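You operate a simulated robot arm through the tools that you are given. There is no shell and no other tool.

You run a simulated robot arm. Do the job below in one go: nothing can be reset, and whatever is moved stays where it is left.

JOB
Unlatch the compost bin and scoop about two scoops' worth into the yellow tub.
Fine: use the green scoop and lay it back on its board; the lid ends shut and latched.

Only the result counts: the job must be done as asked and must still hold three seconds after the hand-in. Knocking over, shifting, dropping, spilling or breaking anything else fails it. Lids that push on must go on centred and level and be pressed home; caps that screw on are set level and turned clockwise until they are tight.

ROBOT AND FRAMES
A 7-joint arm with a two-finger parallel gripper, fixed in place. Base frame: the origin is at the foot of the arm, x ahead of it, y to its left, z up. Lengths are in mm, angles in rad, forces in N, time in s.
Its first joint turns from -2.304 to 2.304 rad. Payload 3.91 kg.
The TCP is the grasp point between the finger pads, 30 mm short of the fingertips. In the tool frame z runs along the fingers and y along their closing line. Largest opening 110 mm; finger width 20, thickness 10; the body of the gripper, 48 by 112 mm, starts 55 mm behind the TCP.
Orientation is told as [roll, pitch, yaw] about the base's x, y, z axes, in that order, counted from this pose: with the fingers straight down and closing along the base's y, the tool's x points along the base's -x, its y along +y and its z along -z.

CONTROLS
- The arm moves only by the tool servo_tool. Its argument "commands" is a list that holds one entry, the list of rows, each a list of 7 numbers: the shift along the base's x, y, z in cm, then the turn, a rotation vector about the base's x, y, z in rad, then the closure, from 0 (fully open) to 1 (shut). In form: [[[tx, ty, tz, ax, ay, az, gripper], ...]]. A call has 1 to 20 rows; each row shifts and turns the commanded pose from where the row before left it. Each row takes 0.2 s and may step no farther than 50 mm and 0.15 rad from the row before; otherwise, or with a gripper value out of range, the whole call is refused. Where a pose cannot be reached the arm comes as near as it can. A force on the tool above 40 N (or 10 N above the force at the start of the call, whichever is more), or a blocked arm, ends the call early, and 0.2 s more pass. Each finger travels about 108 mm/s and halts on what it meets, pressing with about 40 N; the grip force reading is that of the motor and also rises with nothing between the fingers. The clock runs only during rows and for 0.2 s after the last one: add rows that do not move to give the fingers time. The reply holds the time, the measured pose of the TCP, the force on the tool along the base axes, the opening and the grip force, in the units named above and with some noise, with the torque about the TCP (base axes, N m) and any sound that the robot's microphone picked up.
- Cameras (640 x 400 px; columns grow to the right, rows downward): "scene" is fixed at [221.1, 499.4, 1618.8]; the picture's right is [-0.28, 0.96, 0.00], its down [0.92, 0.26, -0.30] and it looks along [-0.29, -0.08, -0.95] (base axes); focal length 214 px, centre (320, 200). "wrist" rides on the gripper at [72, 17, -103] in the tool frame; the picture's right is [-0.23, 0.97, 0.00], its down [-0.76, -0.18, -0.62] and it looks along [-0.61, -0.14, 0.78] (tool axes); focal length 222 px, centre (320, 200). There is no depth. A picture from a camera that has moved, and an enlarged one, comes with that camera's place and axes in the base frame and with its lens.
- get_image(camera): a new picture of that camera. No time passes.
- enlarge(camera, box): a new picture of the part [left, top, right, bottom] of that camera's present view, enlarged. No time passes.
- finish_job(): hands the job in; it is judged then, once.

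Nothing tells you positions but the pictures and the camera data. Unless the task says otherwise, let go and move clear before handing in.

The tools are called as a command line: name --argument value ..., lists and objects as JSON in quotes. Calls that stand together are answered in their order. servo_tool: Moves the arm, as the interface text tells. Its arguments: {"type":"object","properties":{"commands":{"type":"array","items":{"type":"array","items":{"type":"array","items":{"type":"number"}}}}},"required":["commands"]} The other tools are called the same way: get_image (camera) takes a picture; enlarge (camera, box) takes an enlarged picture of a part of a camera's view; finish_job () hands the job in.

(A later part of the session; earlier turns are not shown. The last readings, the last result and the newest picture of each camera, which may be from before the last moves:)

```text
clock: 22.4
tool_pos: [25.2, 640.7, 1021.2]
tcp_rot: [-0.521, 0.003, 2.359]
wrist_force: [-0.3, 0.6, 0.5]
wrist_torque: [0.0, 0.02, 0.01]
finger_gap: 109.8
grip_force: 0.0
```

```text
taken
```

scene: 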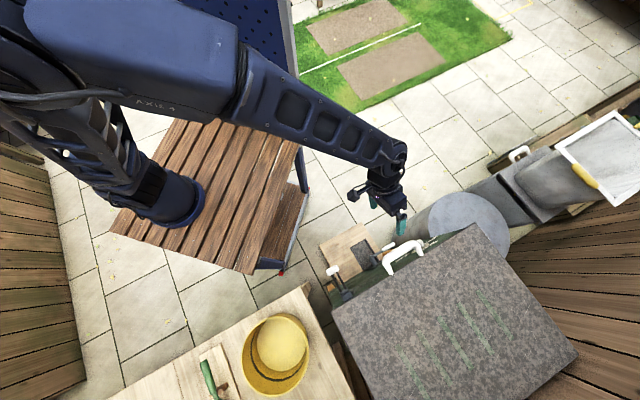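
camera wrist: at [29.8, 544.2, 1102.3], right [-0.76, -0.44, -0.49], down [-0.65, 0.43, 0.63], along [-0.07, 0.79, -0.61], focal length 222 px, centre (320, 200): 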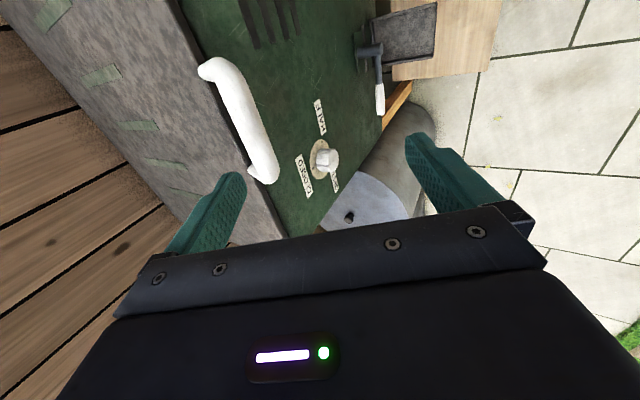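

The tool is turned. Enlarging the handle in this view to cross-check its position.

enlarge --camera "wrist" --box '[170, 40, 330, 200]'

enlarge --camera "scene" --box '[370, 225, 450, 285]'

```text
2.50 times, centred on (250, 120) of wrist
camera zoom: at [29.8, 544.2, 1102.3], right [-0.76, -0.44, -0.49], down [-0.65, 0.43, 0.63], along [-0.07, 0.79, -0.61], focal length 555 px, centre (495, 400)
```

zoom: 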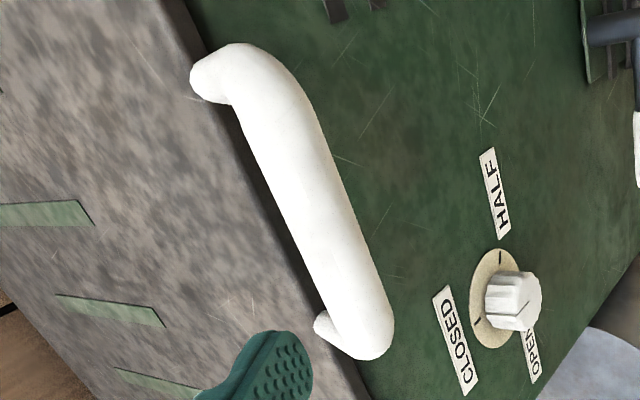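

```text
6.67 times, centred on (410, 255) of scene
camera zoom: at [221.1, 499.4, 1618.8], right [-0.28, 0.96, 0.0], down [0.92, 0.26, -0.3], along [-0.29, -0.08, -0.95], focal length 1430 px, centre (-280, -167)
```

zoom: 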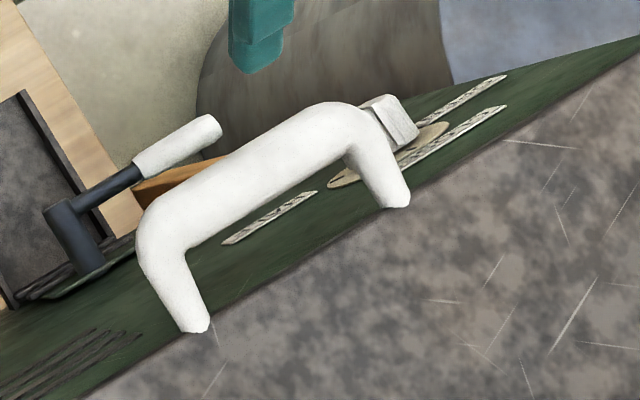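

The bar position is confirmed. I'll approach along the finger direction so the bar lies between the pads.

servo_tool --commands '[[[2.57, 2.43, 0.65, 0, 0, 0, 0], [2.57, 2.43, 0.65, 0, 0, 0, 0], [0.94, 0.94, -2.31, 0, 0, 0, 0], [0.94, 0.94, -2.31, 0, 0, 0, 0], [0.94, 0.94, -2.31, 0, 0, 0, 0]]]'

get_image --camera "wrist"

enlarge --camera "scene" --box '[340, 200, 480, 290]'

```text
clock: 23.6
tool_pos: [104.2, 717.7, 965.1]
tcp_rot: [-0.522, -0.001, 2.359]
wrist_force: [-0.7, -0.7, 0.8]
wrist_torque: [-0.02, -0.01, 0.05]
finger_gap: 110.0
grip_force: 0.1
```

```text
taken
camera wrist: at [109.4, 620.3, 1045.6], right [-0.76, -0.44, -0.49], down [-0.65, 0.43, 0.63], along [-0.07, 0.79, -0.61], focal length 222 px, centre (320, 200)
```

wrist: 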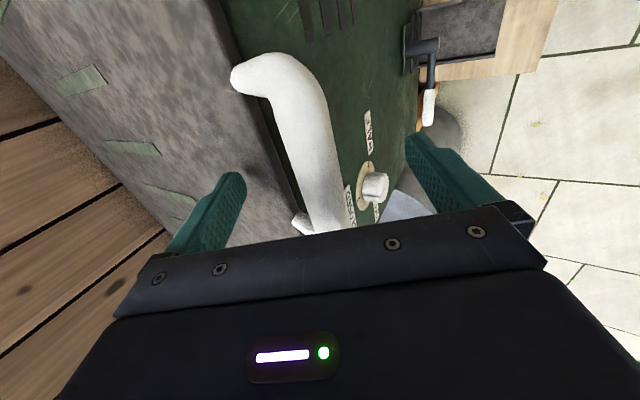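

```text
4.44 times, centred on (410, 245) of scene
camera zoom: at [221.1, 499.4, 1618.8], right [-0.28, 0.96, 0.0], down [0.92, 0.26, -0.3], along [-0.29, -0.08, -0.95], focal length 953 px, centre (-80, 0)
```

zoom: 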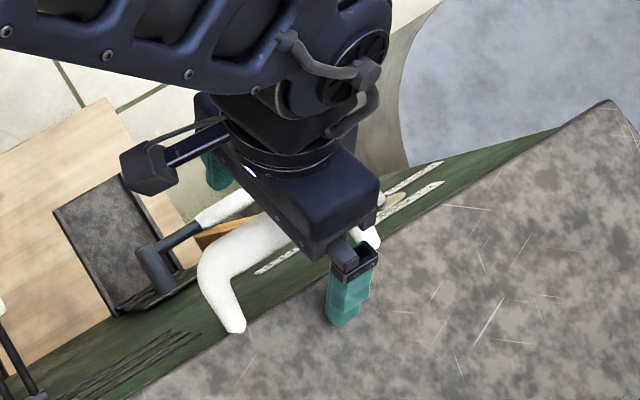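

The bar is between the fingers. Closing.

servo_tool --commands '[[[0, 0, 0, 0, 0, 0, 1], [0, 0, 0, 0, 0, 0, 1], [0, 0, 0, 0, 0, 0, 1], [0, 0, 0, 0, 0, 0, 1]]]'

get_image --camera "wrist"

```text
clock: 24.6
tool_pos: [104.3, 717.6, 964.5]
tcp_rot: [-0.519, 0.0, 2.36]
wrist_force: [-0.2, 1.3, -1.5]
wrist_torque: [-0.29, 0.4, -0.26]
finger_gap: 26.0
grip_force: 45.4
```

```text
taken
camera wrist: at [109.3, 620.3, 1045.2], right [-0.76, -0.44, -0.48], down [-0.65, 0.43, 0.63], along [-0.07, 0.79, -0.61], focal length 222 px, centre (320, 200)
```

wrist: 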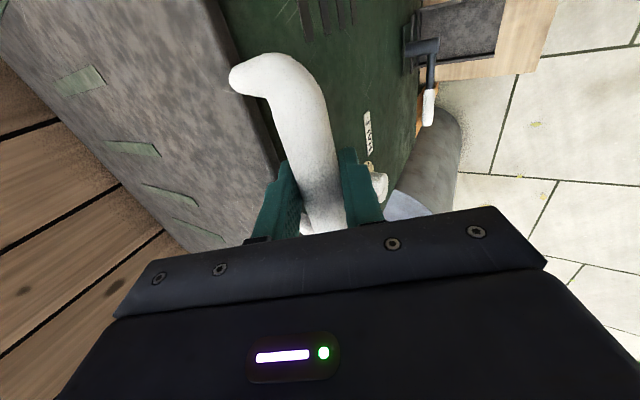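

The handle is held (26 mm). I'll lift slightly along the lid's arc and check the load.

servo_tool --commands '[[[0.05, 0.05, 0.8, 0, 0, 0, 1], [0.06, 0.06, 0.8, 0, 0, 0, 1], [0.08, 0.08, 0.8, 0, 0, 0, 1], [0, 0, 0, 0, 0, 0, 1]]]'

enlarge --camera "scene" --box '[300, 180, 640, 400]'

```text
clock: 25.6
tool_pos: [105.5, 717.5, 988.1]
tcp_rot: [-0.52, 0.0, 2.36]
wrist_force: [-11.8, -30.5, 1.9]
wrist_torque: [-0.61, 0.04, -0.7]
finger_gap: 25.5
grip_force: 45.1
```

```text
1.82 times, centred on (470, 290) of scene
camera zoom: at [221.1, 499.4, 1618.8], right [-0.28, 0.96, 0.0], down [0.92, 0.26, -0.3], along [-0.29, -0.08, -0.95], focal length 390 px, centre (47, 36)
```

zoom: 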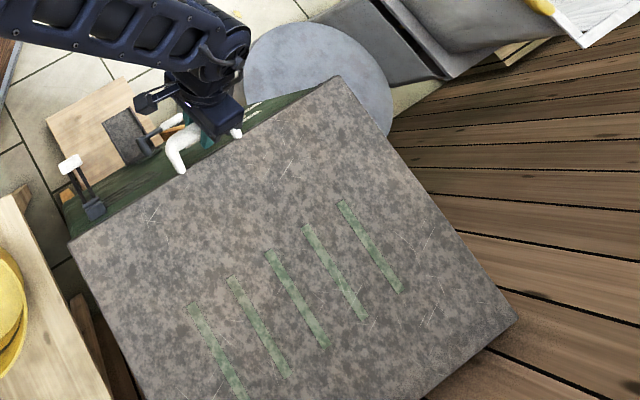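

The lid lifts with almost no vertical load (friction/counterbalanced hinge), with only some sideways push since my arc is slightly off. I'll correct and continue in small steps.

servo_tool --commands '[[[-0.02, -0.08, 0.8, 0, 0, 0, 1], [0.0, -0.02, 0.8, 0, 0, 0, 1], [0, 0, 0, 0, 0, 0, 1]]]'

```text
clock: 26.4
tool_pos: [106.5, 719.3, 1003.8]
tcp_rot: [-0.521, 0.0, 2.361]
wrist_force: [-2.5, -7.4, 0.1]
wrist_torque: [0.29, 0.5, 0.08]
finger_gap: 25.5
grip_force: 45.9
```

Forces dropped to near zero, so the arc model fits. Continuing to raise the lid.

servo_tool --commands '[[[0.16, 0.16, 2.0, 0, 0, 0, 1], [0.244, 0.244, 1.98, 0, 0, 0, 1], [0.311, 0.311, 1.96, 0, 0, 0, 1], [0.368, 0.368, 1.95, 0, 0, 0, 1], [0, 0, 0, 0, 0, 0, 1]]]'

get_image --camera "scene"

```text
clock: 27.6
tool_pos: [117.3, 729.7, 1084.1]
tcp_rot: [-0.522, 0.001, 2.358]
wrist_force: [3.3, -9.1, 2.0]
wrist_torque: [0.13, 0.12, -0.22]
finger_gap: 25.5
grip_force: 44.8
```

```text
taken
```

scene: 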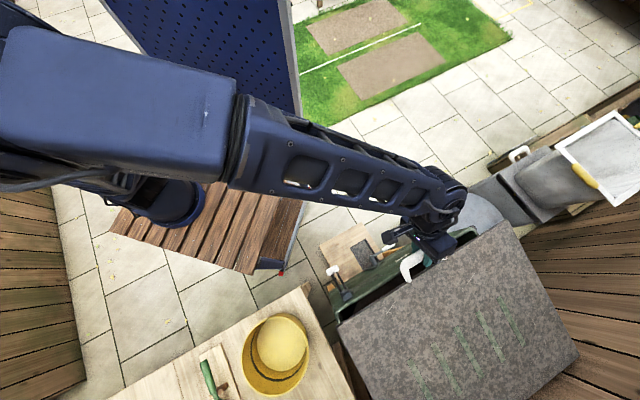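

Lid is at ~15° with low forces. Continuing upward to ~40°.

servo_tool --commands '[[[0.46, 0.39, 1.92, 0, 0, 0, 1], [0.488, 0.488, 1.89, 0, 0, 0, 1], [0.544, 0.544, 1.86, 0, 0, 0, 1], [0.6, 0.6, 1.82, 0, 0, 0, 1], [0.657, 0.657, 1.78, 0, 0, 0, 1], [0.714, 0.714, 1.75, 0, 0, 0, 1], [0.763, 0.763, 1.69, 0, 0, 0, 1], [0.813, 0.813, 1.65, 0, 0, 0, 1], [0.862, 0.862, 1.6, 0, 0, 0, 1], [0.919, 0.919, 1.54, 0, 0, 0, 1], [0, 0, 0, 0, 0, 0, 1]]]'

get_image --camera "scene"

```text
clock: 30.0
tool_pos: [185.6, 797.6, 1258.7]
tcp_rot: [-0.522, 0.0, 2.359]
wrist_force: [-8.4, 7.1, -0.2]
wrist_torque: [0.0, 0.37, -0.2]
finger_gap: 25.7
grip_force: 45.2
```

```text
taken
```

scene: 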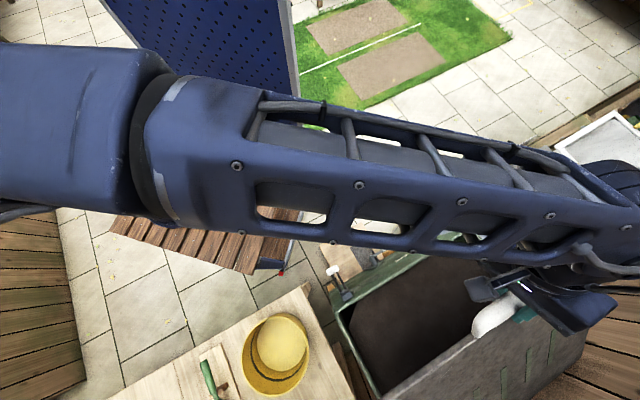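

The lid is at ~40° and the dark compost inside is visible. Continuing to ~65°.

servo_tool --commands '[[[0.93, 1.0, 1.48, 0, 0, 0, 1], [1.004, 1.004, 1.43, 0, 0, 0, 1], [1.046, 1.046, 1.35, 0, 0, 0, 1], [1.096, 1.096, 1.29, 0, 0, 0, 1], [1.124, 1.124, 1.23, 0, 0, 0, 1], [1.167, 1.167, 1.15, 0, 0, 0, 1], [1.195, 1.195, 1.09, 0, 0, 0, 1], [1.237, 1.237, 1.0, 0, 0, 0, 1], [0, 0, 0, 0, 0, 0, 1]]]'

get_image --camera "scene"

get_image --camera "wrist"

```text
clock: 32.0
tool_pos: [274.7, 885.8, 1357.1]
tcp_rot: [-0.522, -0.001, 2.359]
wrist_force: [5.1, -2.2, -1.3]
wrist_torque: [0.05, 0.04, -0.19]
finger_gap: 25.3
grip_force: 44.5
```

```text
taken
```

scene: 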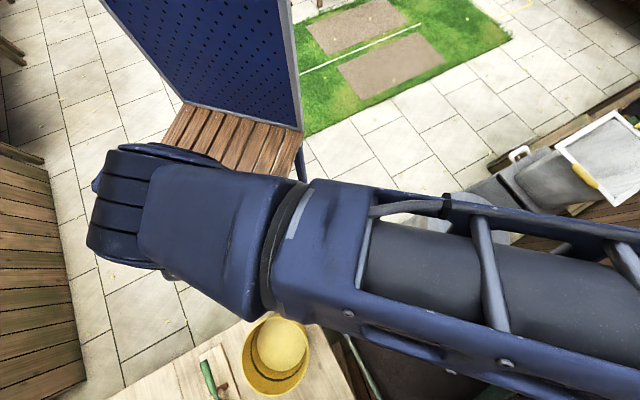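

```text
taken
camera wrist: at [278.0, 788.8, 1438.5], right [-0.76, -0.44, -0.49], down [-0.65, 0.43, 0.63], along [-0.07, 0.79, -0.61], focal length 222 px, centre (320, 200)
```

wrist: 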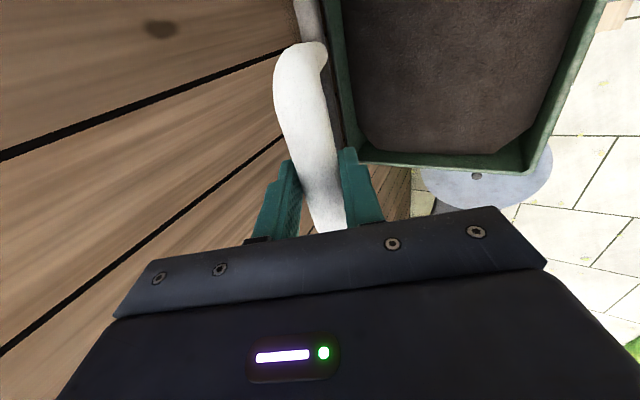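

Lid is at ~60° with low force. I'll raise it a bit more (to ~70°) for clearance.

servo_tool --commands '[[[1.259, 1.259, 0.93, 0, 0, 0, 1], [1.294, 1.294, 0.85, 0, 0, 0, 1], [1.308, 1.308, 0.77, 0, 0, 0, 1], [1.336, 1.336, 0.69, 0, 0, 0, 1], [0, 0, 0, 0, 0, 0, 1]]]'

```text
clock: 32.8
tool_pos: [294.5, 906.2, 1370.7]
tcp_rot: [-0.52, -0.009, 2.371]
wrist_force: [-8.5, 8.3, 0.6]
wrist_torque: [0.78, 0.86, -0.04]
finger_gap: 25.6
grip_force: 44.6
out of reach, approached as far as the arm can: row 2, 3, 4
stopped in row 4: the force on the tool passed its limit at 51 N (the readings are from after the stop); the commanded pose is now the measured one
```

That's near the arm's reach at this tilt; ~63° open should suffice. I'll loosen the grip slightly, keeping the bar caged, to test whether the lid holds by itself.

servo_tool --commands '[[[0, 0, 0, 0, 0, 0, 0.68], [0, 0, 0, 0, 0, 0, 0.68], [0, 0, 0, 0, 0, 0, 0.68], [0, 0, 0, 0, 0, 0, 0.68]]]'

get_image --camera "wrist"

```text
clock: 33.8
tool_pos: [295.7, 905.8, 1372.3]
tcp_rot: [-0.519, -0.008, 2.369]
wrist_force: [1.3, -0.4, 0.6]
wrist_torque: [-0.01, 0.0, 0.01]
finger_gap: 35.5
grip_force: 0.1
```

```text
taken
camera wrist: at [302.1, 808.1, 1452.6], right [-0.76, -0.44, -0.48], down [-0.65, 0.42, 0.63], along [-0.08, 0.79, -0.6], focal length 222 px, centre (320, 200)
```

wrist: 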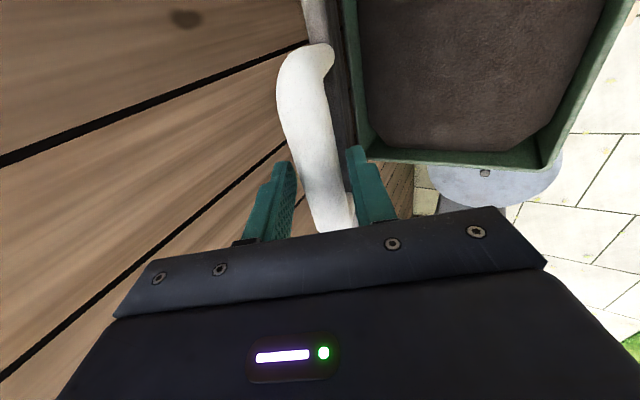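

The lid holds on its own. I open fully, retreat along the finger axis, and look into the bin.

servo_tool --commands '[[[0, 0, 0, 0, 0, 0, 0], [0, 0, 0, 0, 0, 0, 0], [0, 0, 0, 0, 0, 0, 0], [-1.41, -1.41, 3.0, 0, 0, 0, 0], [-1.41, -1.41, 3.0, 0, 0, 0, 0], [-1.6, -1.6, 2.5, 0, 0, 0, 0]]]'

get_image --camera "wrist"

get_image --camera "scene"

```text
clock: 35.2
tool_pos: [251.3, 858.0, 1453.2]
tcp_rot: [-0.52, -0.005, 2.371]
wrist_force: [1.0, 1.3, -0.2]
wrist_torque: [-0.01, 0.04, -0.02]
finger_gap: 109.9
grip_force: 0.0
out of reach, approached as far as the arm can: row 5
```

```text
taken
camera wrist: at [256.7, 760.6, 1533.6], right [-0.76, -0.45, -0.48], down [-0.65, 0.42, 0.63], along [-0.08, 0.79, -0.61], focal length 222 px, centre (320, 200)
```

wrist: 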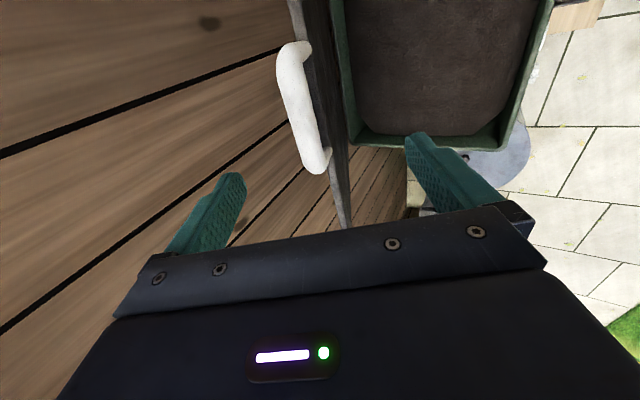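

```text
taken
```

scene: 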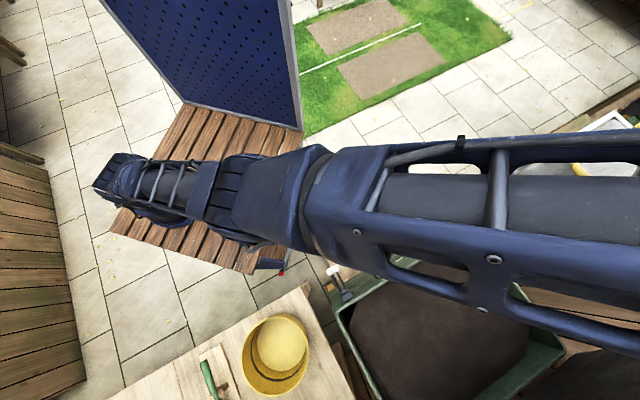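

The bin is open with compost visible and the lid holding. Now I'll go back toward the table to measure and pick up the green scoop.

servo_tool --commands '[[[-0.5, -4.2, -1.0, -0.092, 0.092, 0, 0], [-0.5, -4.2, -1.0, -0.092, 0.092, 0, 0], [-0.5, -4.2, -1.0, -0.092, 0.092, 0, 0], [-0.5, -4.2, -1.0, -0.092, 0.092, 0, 0], [2.08, -3.16, -1.78, 0, 0, -0.132, 0], [2.08, -3.16, -1.78, 0, 0, -0.132, 0], [2.08, -3.16, -1.78, 0, 0, -0.132, 0], [2.08, -3.16, -1.78, 0, 0, -0.132, 0], [2.08, -3.16, -1.78, 0, 0, -0.132, 0], [2.08, -3.16, -1.78, 0, 0, -0.132, 0], [2.08, -3.16, -1.78, 0, 0, -0.132, 0], [2.08, -3.16, -1.78, 0, 0, -0.132, 0], [2.08, -3.16, -1.78, 0, 0, -0.132, 0], [2.08, -3.16, -1.78, 0, 0, -0.132, 0], [2.08, -3.16, -1.78, 0, 0, -0.132, 0], [2.08, -3.16, -1.78, 0, 0, -0.132, 0]]]'

get_image --camera "wrist"

get_image --camera "scene"

```text
clock: 38.6
tool_pos: [489.7, 357.9, 1246.9]
tcp_rot: [0.001, -0.012, 0.779]
wrist_force: [-0.4, 0.3, 0.2]
wrist_torque: [-0.03, -0.04, 0.01]
finger_gap: 109.9
grip_force: 0.0
out of reach, approached as far as the arm can: row 1, 2, 3
```

```text
taken
camera wrist: at [425.8, 318.8, 1348.0], right [-0.52, 0.85, 0.0], down [0.66, 0.4, 0.63], along [0.54, 0.33, -0.77], focal length 222 px, centre (320, 200)
```

wrist: 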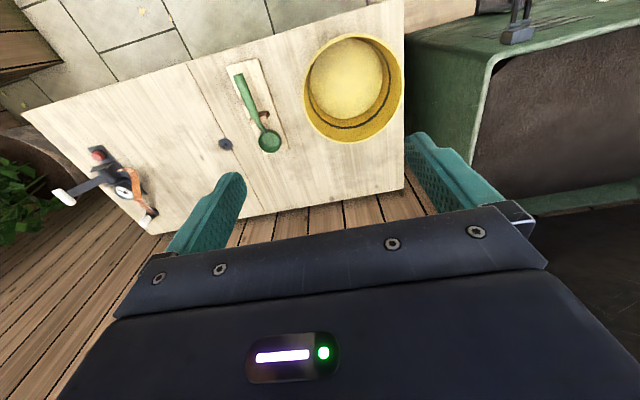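

```text
taken
```

scene: 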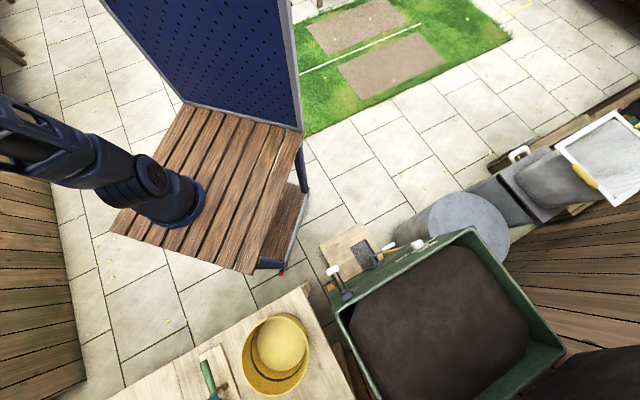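

The bin stands open, and I have a good view of the table. Enlarging the scoop, tub and bin.

enlarge --camera "wrist" --box '[200, 50, 320, 170]'

enlarge --camera "wrist" --box '[280, 0, 440, 160]'

enlarge --camera "scene" --box '[320, 220, 580, 400]'

enlarge --camera "scene" --box '[180, 290, 330, 400]'

```text
3.33 times, centred on (260, 110) of wrist
camera zoom: at [425.8, 318.8, 1348.0], right [-0.52, 0.85, 0.0], down [0.66, 0.4, 0.63], along [0.54, 0.33, -0.77], focal length 740 px, centre (520, 500)
```

zoom: 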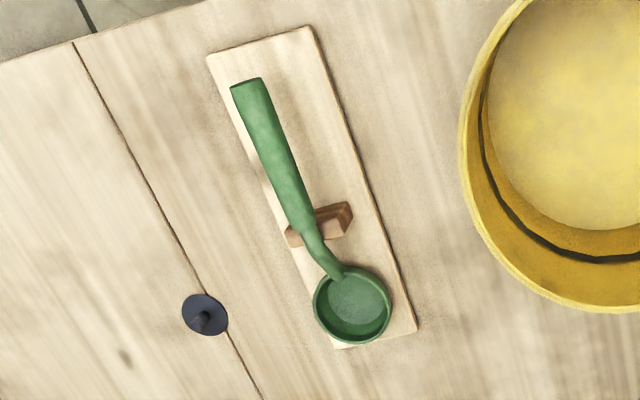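

```text
2.50 times, centred on (360, 80) of wrist
camera zoom: at [425.8, 318.8, 1348.0], right [-0.52, 0.85, 0.0], down [0.66, 0.4, 0.63], along [0.54, 0.33, -0.77], focal length 555 px, centre (220, 500)
```

zoom: 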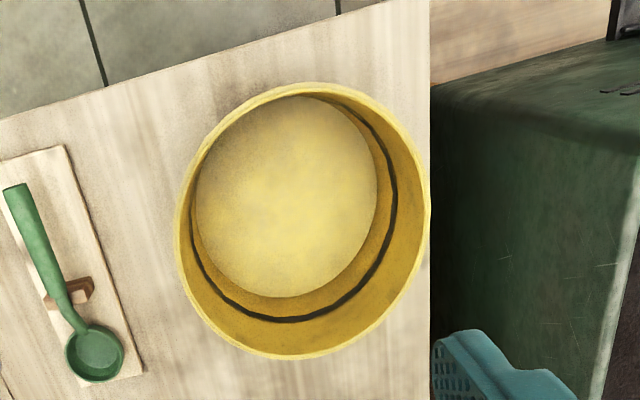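

```text
2.22 times, centred on (450, 310) of scene
camera zoom: at [221.1, 499.4, 1618.8], right [-0.28, 0.96, 0.0], down [0.92, 0.26, -0.3], along [-0.29, -0.08, -0.95], focal length 477 px, centre (31, -44)
```

zoom: 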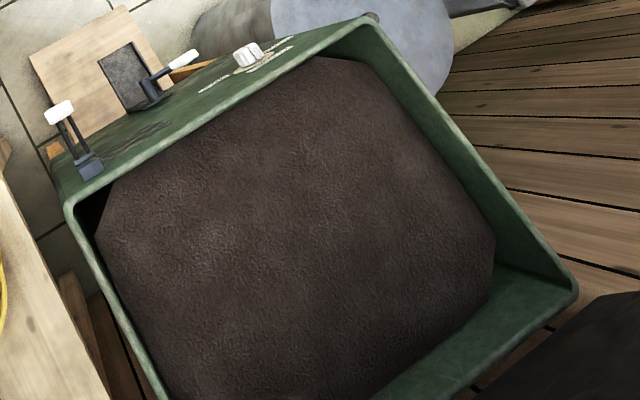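

```text
3.64 times, centred on (255, 345) of scene
camera zoom: at [221.1, 499.4, 1618.8], right [-0.28, 0.96, 0.0], down [0.92, 0.26, -0.3], along [-0.29, -0.08, -0.95], focal length 780 px, centre (556, -327)
```

zoom: 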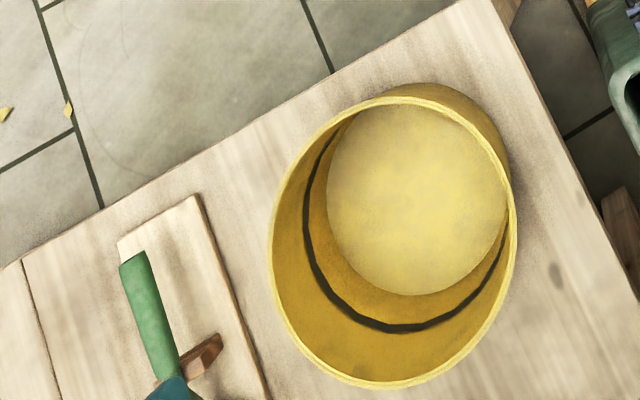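

The table is aligned with the same 45° frame; the scoop lies with its handle toward the arm and its cup away, around s≈-270 mm, r≈580–760. I'll come lower over it for accurate measurements.

servo_tool --commands '[[[1.39, -2.19, -3.53, 0, 0, 0, 0], [1.39, -2.19, -3.53, 0, 0, 0, 0], [1.39, -2.19, -3.53, 0, 0, 0, 0], [1.39, -2.19, -3.53, 0, 0, 0, 0], [1.39, -2.19, -3.53, 0, 0, 0, 0], [1.39, -2.19, -3.53, 0, 0, 0, 0], [1.39, -2.19, -3.53, 0, 0, 0, 0]]]'

get_image --camera "wrist"

enlarge --camera "wrist" --box '[220, 40, 420, 200]'

```text
clock: 40.2
tool_pos: [591.1, 203.8, 997.1]
tcp_rot: [0.0, -0.015, 0.78]
wrist_force: [0.0, -0.1, 0.9]
wrist_torque: [0.01, -0.04, -0.02]
finger_gap: 110.1
grip_force: 0.0
```

```text
taken
camera wrist: at [526.8, 164.0, 1098.9], right [-0.52, 0.85, 0.0], down [0.66, 0.4, 0.63], along [0.54, 0.33, -0.77], focal length 222 px, centre (320, 200)
```

wrist: 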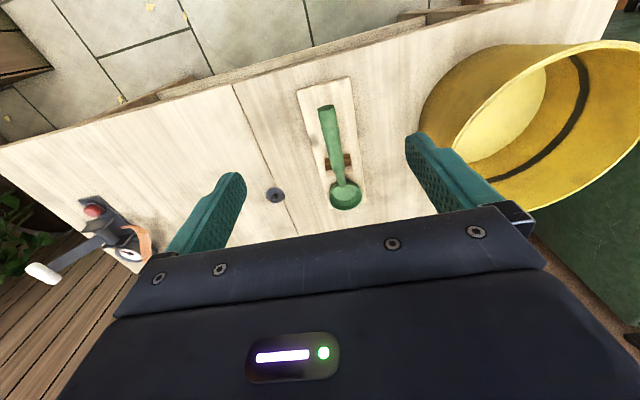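

```text
2.50 times, centred on (320, 120) of wrist
camera zoom: at [526.8, 164.0, 1098.9], right [-0.52, 0.85, 0.0], down [0.66, 0.4, 0.63], along [0.54, 0.33, -0.77], focal length 555 px, centre (320, 400)
```

zoom: 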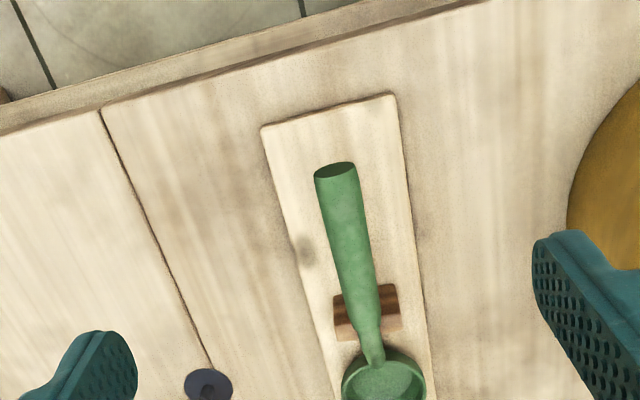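

Now a flatter, tilted view from the handle end to get the heights.

servo_tool --commands '[[[-1.33, -1.28, -2.14, 0.1, -0.1, 0, 0.3], [-1.33, -1.28, -2.14, 0.1, -0.1, 0, 0.3], [-1.33, -1.28, -2.14, 0.1, -0.1, 0, 0.3], [-1.33, -1.28, -2.14, 0.1, -0.1, 0, 0.3], [-1.33, -1.28, -2.14, 0.1, -0.1, 0, 0.3], [0, 0, 0, 0, 0, 0, 0.3]]]'

get_image --camera "wrist"

enlarge --camera "wrist" --box '[240, 60, 400, 200]'

get_image --camera "scene"

```text
clock: 41.6
tool_pos: [589.0, 169.6, 895.4]
tcp_rot: [0.004, -0.721, 0.78]
wrist_force: [0.1, 0.4, -0.7]
wrist_torque: [-0.02, -0.01, 0.01]
finger_gap: 76.8
grip_force: 0.2
out of reach, approached as far as the arm can: row 4, 5
```

```text
taken
camera wrist: at [489.5, 97.0, 924.0], right [-0.57, 0.81, 0.15], down [0.24, -0.01, 0.97], along [0.79, 0.59, -0.19], focal length 222 px, centre (320, 200)
```

wrist: 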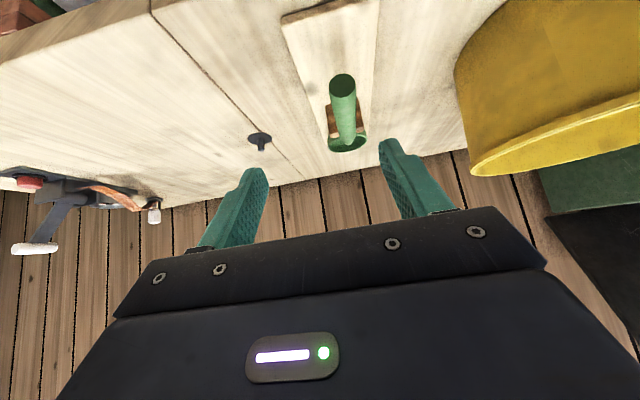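

```text
2.86 times, centred on (320, 130) of wrist
camera zoom: at [489.5, 97.0, 924.0], right [-0.57, 0.81, 0.15], down [0.24, -0.01, 0.97], along [0.79, 0.59, -0.19], focal length 635 px, centre (320, 400)
```

zoom: 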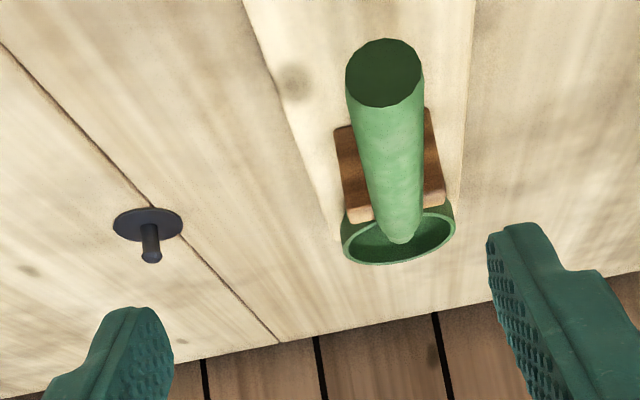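

```text
taken
```

scene: 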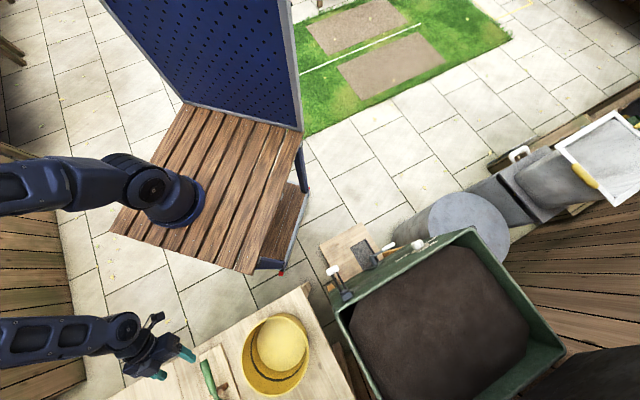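

Handle axis sits at z≈803 (about 60 mm above its board, top z≈740), from r≈577 to 700 at s≈-269; cup rim centre at r≈737, z≈784, about 60 mm wide. I'll line up a tilted pre-grasp behind the handle.

servo_tool --commands '[[[-0.57, 1.38, -0.6, 0.02, -0.02, 0, 0.4], [-0.57, 1.38, -0.6, 0, 0, 0, 0.4], [0, 0, 0, 0, 0, 0, 0.4]]]'

get_image --camera "wrist"

```text
clock: 42.4
tool_pos: [578.8, 199.1, 880.9]
tcp_rot: [0.006, -0.749, 0.779]
wrist_force: [-0.5, 0.3, -0.8]
wrist_torque: [0.02, -0.02, 0.02]
finger_gap: 66.1
grip_force: 0.1
out of reach, approached as far as the arm can: row 1
```

```text
taken
camera wrist: at [480.0, 125.0, 907.9], right [-0.57, 0.81, 0.16], down [0.22, -0.03, 0.97], along [0.79, 0.59, -0.16], focal length 222 px, centre (320, 200)
```

wrist: 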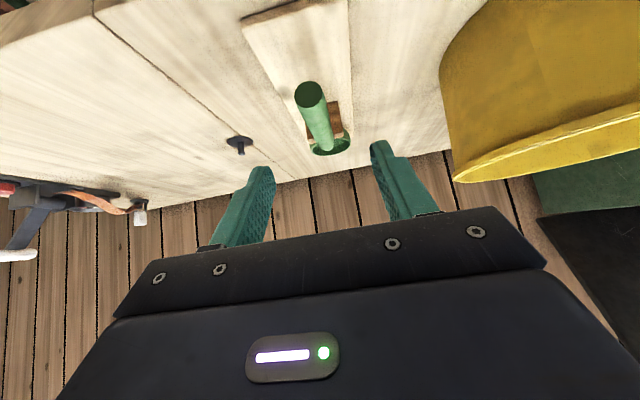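

The handle is aligned between the fingers. Advancing along the finger axis to the handle.

servo_tool --commands '[[[1.1, 1.085, -1.95, 0, 0, 0, 0.4], [1.1, 1.085, -1.95, 0, 0, 0, 0.4], [1.1, 1.085, -1.95, 0, 0, 0, 0.4], [1.1, 1.085, -1.95, 0, 0, 0, 0.4], [0, 0, 0, 0, 0, 0, 0.4]]]'

get_image --camera "wrist"

enlarge --camera "scene" --box '[120, 280, 320, 400]'

```text
clock: 43.6
tool_pos: [621.9, 242.4, 801.9]
tcp_rot: [0.006, -0.748, 0.777]
wrist_force: [0.2, 0.7, 0.2]
wrist_torque: [0.01, -0.03, 0.0]
finger_gap: 66.0
grip_force: 0.1
```

```text
taken
camera wrist: at [522.8, 168.6, 828.4], right [-0.57, 0.81, 0.16], down [0.22, -0.03, 0.97], along [0.79, 0.59, -0.16], focal length 222 px, centre (320, 200)
```

wrist: 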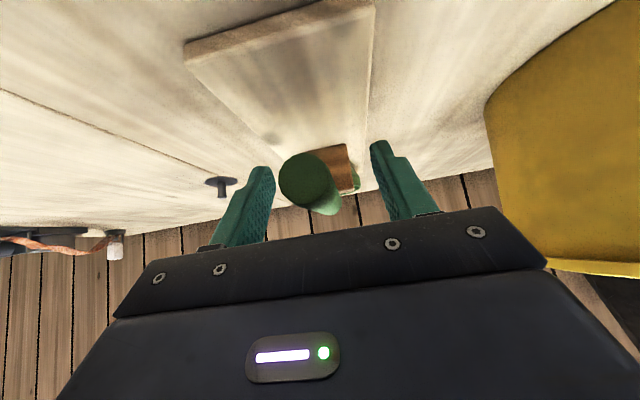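

```text
3.20 times, centred on (220, 340) of scene
camera zoom: at [221.1, 499.4, 1618.8], right [-0.28, 0.96, 0.0], down [0.92, 0.26, -0.3], along [-0.29, -0.08, -0.95], focal length 686 px, centre (640, -248)
```

zoom: 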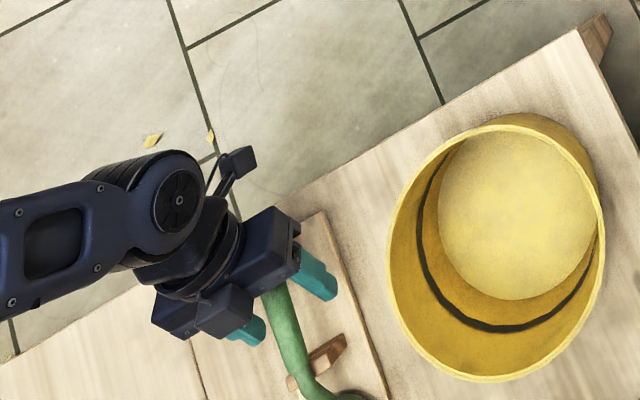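

The handle is between the pads at (622, 242, 802). I note this pose for returning the scoop, and close.

servo_tool --commands '[[[0, 0, 0, 0, 0, 0, 1], [0, 0, 0, 0, 0, 0, 1], [0, 0, 0, 0, 0, 0, 1]]]'

get_image --camera "wrist"

enlarge --camera "scene" --box '[120, 280, 320, 400]'

```text
clock: 44.4
tool_pos: [622.0, 241.8, 802.6]
tcp_rot: [0.005, -0.749, 0.777]
wrist_force: [0.1, 0.6, -0.1]
wrist_torque: [-0.02, 0.02, -0.01]
finger_gap: 26.9
grip_force: 39.7
```

```text
taken
camera wrist: at [522.7, 168.4, 828.5], right [-0.57, 0.81, 0.16], down [0.22, -0.03, 0.97], along [0.79, 0.59, -0.16], focal length 222 px, centre (320, 200)
```

wrist: 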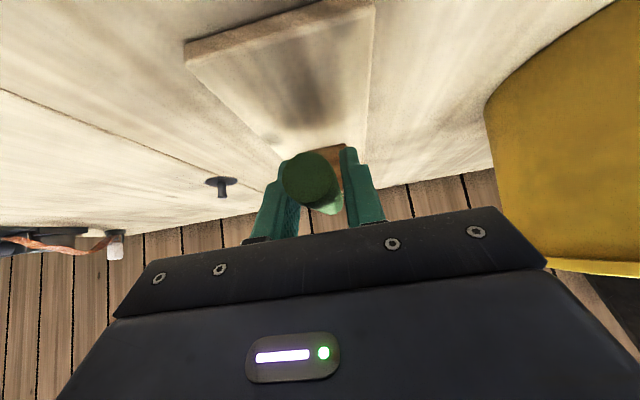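

```text
3.20 times, centred on (220, 340) of scene
camera zoom: at [221.1, 499.4, 1618.8], right [-0.28, 0.96, 0.0], down [0.92, 0.26, -0.3], along [-0.29, -0.08, -0.95], focal length 686 px, centre (640, -248)
```

zoom: 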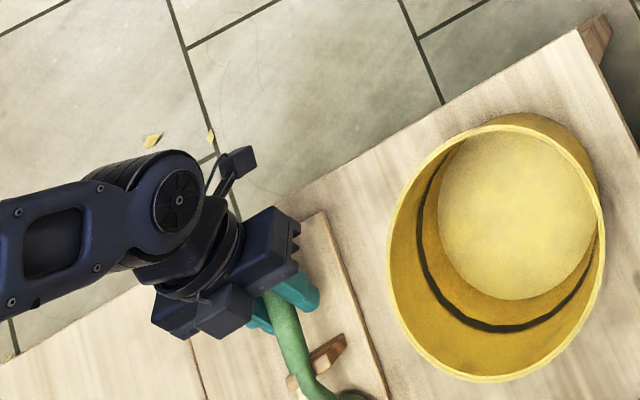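

The handle is gripped (26.9 mm). Lifting straight up slowly.

servo_tool --commands '[[[0, 0, 1.0, 0, 0, 0, 1], [0, 0, 1.5, 0, 0, 0, 1], [0, 0, 2.0, 0, 0, 0, 1], [0, 0, 2.5, 0, 0, 0, 1], [0, 0, 2.5, 0, 0, 0, 1], [0, 0, 2.5, 0, 0, 0, 1], [0, 0, 2.5, 0, 0, 0, 1], [0, 0, 0, 0, 0, 0, 1]]]'

get_image --camera "wrist"

get_image --camera "scene"

```text
clock: 46.2
tool_pos: [622.5, 242.6, 947.7]
tcp_rot: [0.004, -0.748, 0.781]
wrist_force: [-0.1, -0.2, -0.4]
wrist_torque: [-0.04, 0.05, -0.01]
finger_gap: 26.9
grip_force: 39.7
```

```text
taken
camera wrist: at [522.4, 168.9, 974.0], right [-0.57, 0.81, 0.16], down [0.22, -0.03, 0.97], along [0.79, 0.59, -0.16], focal length 222 px, centre (320, 200)
```

wrist: 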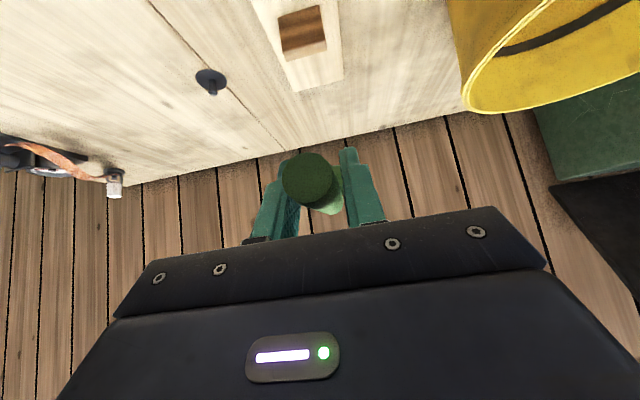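

```text
taken
```

scene: 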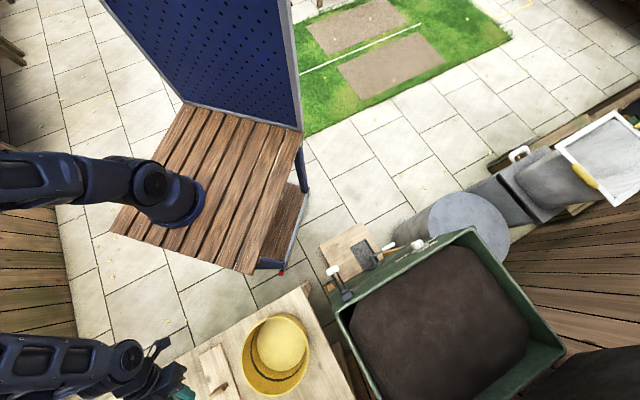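

The scoop came up cleanly and its cradle is left in place. Next I measure the tub and the bin's inside from above before scooping.

servo_tool --commands '[[[-2.57, 1.53, 2.6, -0.0756, 0.0756, 0, 1], [-2.57, 1.53, 2.6, -0.0756, 0.0756, 0, 1], [-2.57, 1.53, 2.6, -0.0756, 0.0756, 0, 1], [-2.57, 1.53, 2.6, -0.0756, 0.0756, 0, 1], [-2.57, 1.53, 2.6, -0.0756, 0.0756, 0, 1], [-2.57, 1.53, 2.6, -0.0756, 0.0756, 0, 1], [-2.57, 1.53, 2.6, -0.0756, 0.0756, 0, 1], [0, 0, 0, 0, 0, 0, 1]]]'

get_image --camera "wrist"

enlarge --camera "wrist" --box '[200, 20, 440, 220]'

get_image --camera "scene"

```text
clock: 48.0
tool_pos: [442.7, 351.1, 1132.0]
tcp_rot: [0.0, 0.003, 0.781]
wrist_force: [-0.1, -0.2, -0.3]
wrist_torque: [-0.05, 0.04, -0.03]
finger_gap: 27.0
grip_force: 40.2
```

```text
taken
camera wrist: at [378.7, 312.4, 1235.9], right [-0.52, 0.85, 0.0], down [0.67, 0.41, 0.62], along [0.53, 0.33, -0.78], focal length 222 px, centre (320, 200)
```

wrist: 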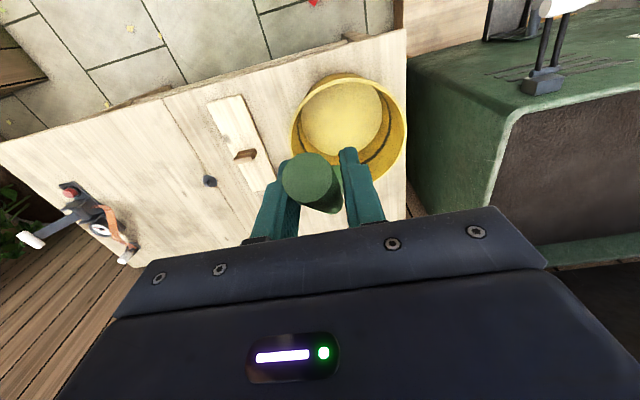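

```text
2.00 times, centred on (320, 120) of wrist
camera zoom: at [378.7, 312.4, 1235.9], right [-0.52, 0.85, 0.0], down [0.67, 0.41, 0.62], along [0.53, 0.33, -0.78], focal length 444 px, centre (320, 360)
```

zoom: 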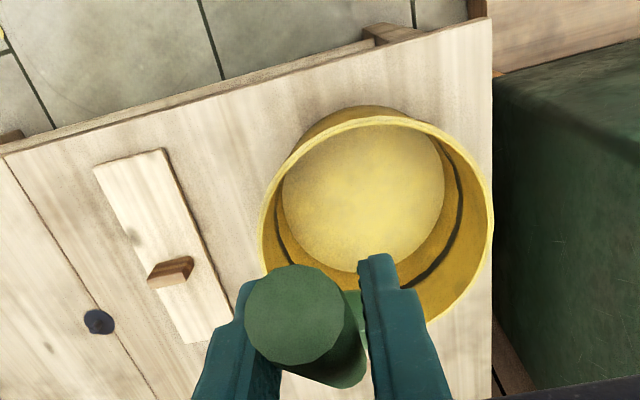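

```text
taken
```

scene: 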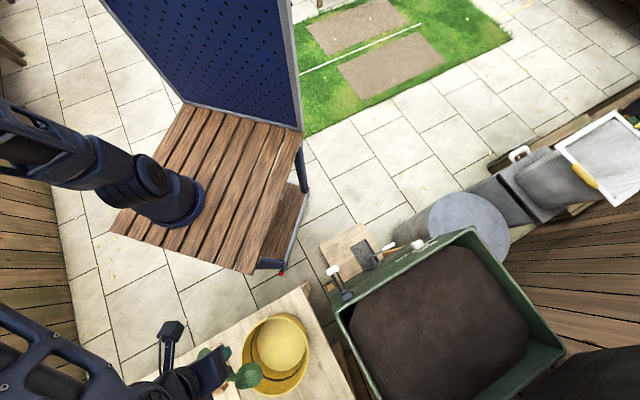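

The tub centre is near (497, 440) with rim at z≈885 and radius ≈100. Now I move over to the bin front to look in and measure the compost level.

servo_tool --commands '[[[-3.27, 2.93, 0.2, 0, 0, 0, 1], [-3.27, 2.93, 0.2, 0, 0, 0, 1], [-3.27, 2.93, 0.2, 0, 0, 0, 1], [-3.27, 2.93, 0.2, 0, 0, 0, 1], [-3.27, 2.93, 0.2, 0, 0, 0, 1], [-3.27, 2.93, 0.2, 0, 0, 0, 1], [-3.27, 2.93, 0.2, 0, 0, 0, 1], [-3.27, 2.93, 0.2, 0, 0, 0, 1], [-3.27, 2.93, 0.2, 0, 0, 0, 1], [0, 0, 0, 0, 0, 0, 1]]]'

get_image --camera "wrist"

get_image --camera "scene"

```text
clock: 50.2
tool_pos: [146.8, 611.5, 1148.4]
tcp_rot: [0.0, -0.001, 0.778]
wrist_force: [0.4, 0.0, -0.7]
wrist_torque: [-0.03, 0.0, 0.0]
finger_gap: 26.9
grip_force: 40.7
```

```text
taken
camera wrist: at [83.8, 574.3, 1250.8], right [-0.52, 0.85, 0.0], down [0.67, 0.41, 0.62], along [0.53, 0.33, -0.78], focal length 222 px, centre (320, 200)
```

wrist: 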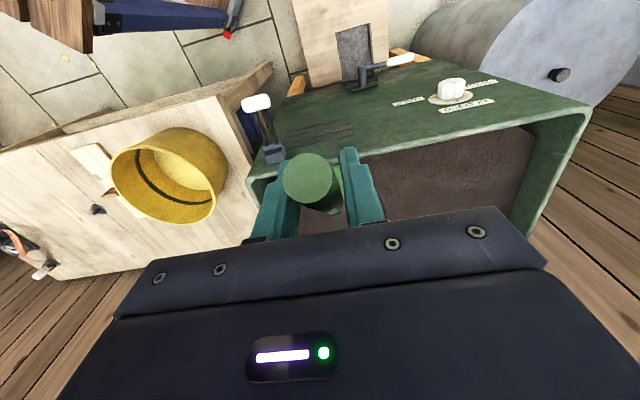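

```text
taken
```

scene: 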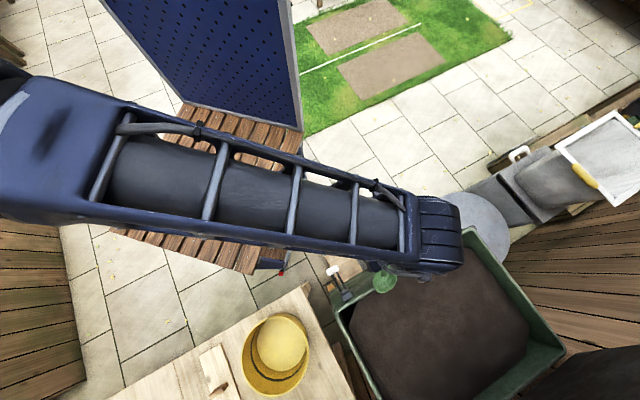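

The scoop's cup is clearly held level with the handle orientation. Let me enlarge the bin opening in both views to determine the compost level.

enlarge --camera "wrist" --box '[360, 60, 600, 220]'

enlarge --camera "scene" --box '[320, 220, 580, 400]'

enlarge --camera "scene" --box '[350, 255, 420, 300]'

```text
2.50 times, centred on (480, 140) of wrist
camera zoom: at [83.8, 574.3, 1250.8], right [-0.52, 0.85, 0.0], down [0.67, 0.41, 0.62], along [0.53, 0.33, -0.78], focal length 555 px, centre (-80, 350)
```

zoom: 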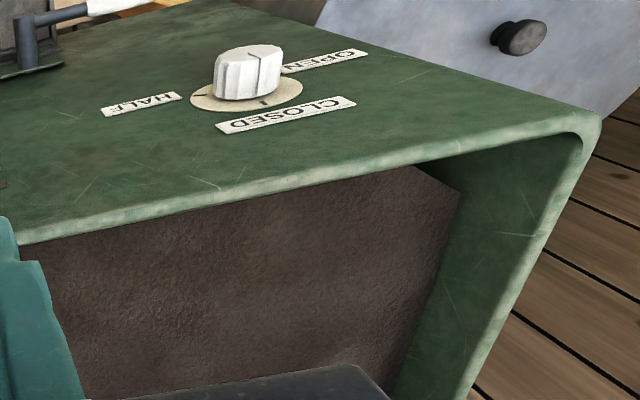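

```text
2.22 times, centred on (450, 310) of scene
camera zoom: at [221.1, 499.4, 1618.8], right [-0.28, 0.96, 0.0], down [0.92, 0.26, -0.3], along [-0.29, -0.08, -0.95], focal length 477 px, centre (31, -44)
```

zoom: 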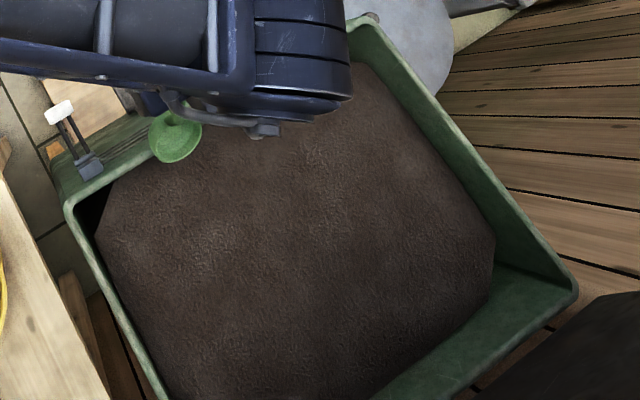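

```text
8.89 times, centred on (385, 278) of scene
camera zoom: at [221.1, 499.4, 1618.8], right [-0.28, 0.96, 0.0], down [0.92, 0.26, -0.3], along [-0.29, -0.08, -0.95], focal length 1906 px, centre (-258, -489)
```

zoom: 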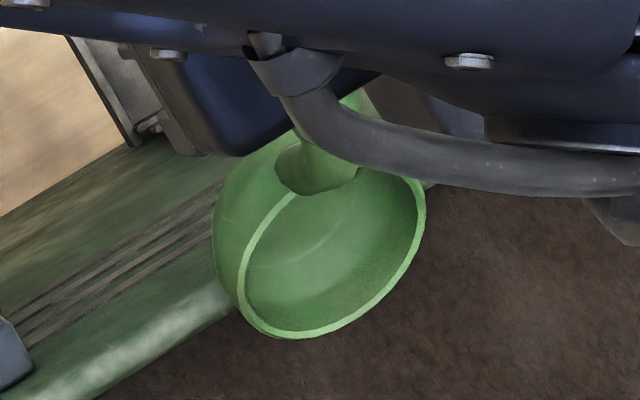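

Compost surface is near z≈870, about 50 mm below the bin rim. Before digging, I'll rehearse the tipping motion with the empty scoop over the tub to be sure the wrist can do it — first turn and move there.

servo_tool --commands '[[[3.99, -2.37, 0.2, 0, 0, 0.143, 1], [3.99, -2.37, 0.2, 0, 0, 0.143, 1], [3.99, -2.37, 0.2, 0, 0, 0.143, 1], [3.99, -2.37, 0.2, 0, 0, 0.143, 1], [3.99, -2.37, 0.2, 0, 0, 0.143, 1], [3.99, -2.37, 0.2, 0, 0, 0.143, 1], [3.99, -2.37, 0, 0, 0, 0.143, 1], [3.99, -2.37, 0, 0, 0, 0.143, 1], [3.99, -2.37, 0, 0, 0, 0.143, 1], [3.99, -2.37, 0, 0, 0, 0.143, 1], [3.99, -2.37, 0, 0, 0, 0.143, 1], [0, 0, 0, 0.0884, 0.0884, 0, 1], [0, 0, 0, 0.0884, 0.0884, 0, 1], [0, 0, 0, 0.0884, 0.0884, 0, 1], [0, 0, 0, 0.0884, 0.0884, 0, 1], [0, 0, 0, 0.0884, 0.0884, 0, 1], [0, 0, 0, 0.0884, 0.0884, 0, 1], [0, 0, 0, 0, 0, 0, 1]]]'

get_image --camera "wrist"

get_image --camera "scene"

```text
clock: 54.0
tool_pos: [587.4, 352.5, 1160.4]
tcp_rot: [0.004, -0.751, 2.352]
wrist_force: [-0.6, 0.9, -0.6]
wrist_torque: [-0.05, -0.04, 0.02]
finger_gap: 26.9
grip_force: 39.7
```

```text
taken
camera wrist: at [661.8, 253.9, 1186.5], right [-0.81, -0.57, 0.16], down [0.03, 0.22, 0.97], along [-0.59, 0.79, -0.16], focal length 222 px, centre (320, 200)
```

wrist: 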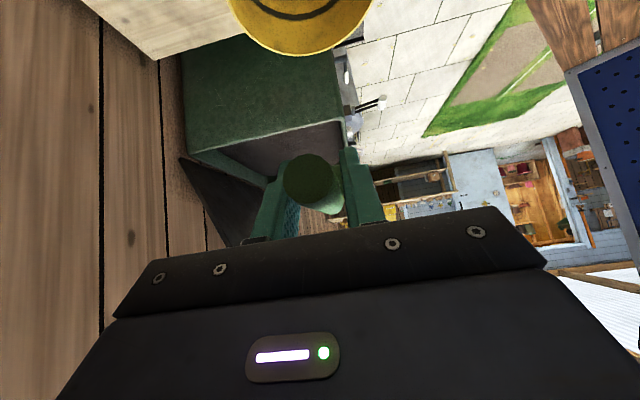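

```text
taken
```

scene: 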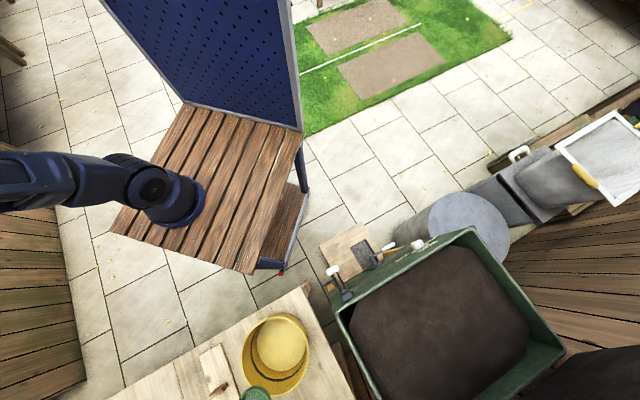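

The level tilt over the tub works. Now I rehearse half of the tipping roll with the empty scoop, keeping the cup over the tub, at a safe height.

servo_tool --commands '[[[0, 0, -3.5, 0, 0, 0, 1], [0, 0, -3.5, 0, 0, 0, 1], [0, 0, -3.0, 0, 0, 0, 1], [-0.846, -0.761, 0.055, -0.0688, 0.0688, -0.1044, 1], [-0.911, -0.661, 0.165, -0.0688, 0.0688, -0.1044, 1], [-0.96, -0.549, 0.272, -0.0688, 0.0688, -0.1044, 1], [-0.988, -0.424, 0.371, -0.0688, 0.0688, -0.1044, 1], [-0.998, -0.291, 0.466, -0.0688, 0.0688, -0.1044, 1], [-0.984, -0.153, 0.548, -0.0688, 0.0688, -0.1044, 1], [-0.956, -0.011, 0.622, -0.0688, 0.0688, -0.1044, 1], [-0.902, 0.131, 0.681, -0.0688, 0.0688, -0.1044, 1], [-0.834, 0.271, 0.728, -0.0688, 0.0688, -0.1044, 1], [-0.747, 0.404, 0.758, -0.0688, 0.0688, -0.1044, 1], [-0.645, 0.53, 0.774, -0.0688, 0.0688, -0.1044, 1], [0, 0, 0, 0, 0, 0, 1]]]'

get_image --camera "wrist"

get_image --camera "scene"

```text
clock: 57.2
tool_pos: [488.8, 336.3, 1115.3]
tcp_rot: [0.751, 0.003, 0.784]
wrist_force: [-0.3, -1.0, -1.5]
wrist_torque: [-0.02, -0.04, -0.01]
finger_gap: 26.8
grip_force: 39.9
```

```text
taken
camera wrist: at [478.8, 246.0, 1202.3], right [-0.34, 0.67, 0.66], down [0.93, 0.14, 0.33], along [0.13, 0.73, -0.67], focal length 222 px, centre (320, 200)
```

wrist: 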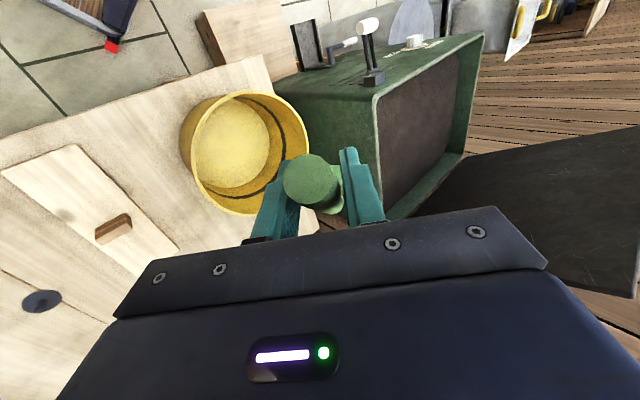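

```text
taken
```

scene: 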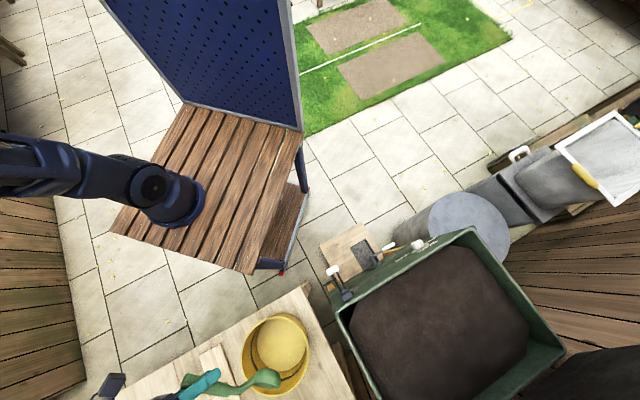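

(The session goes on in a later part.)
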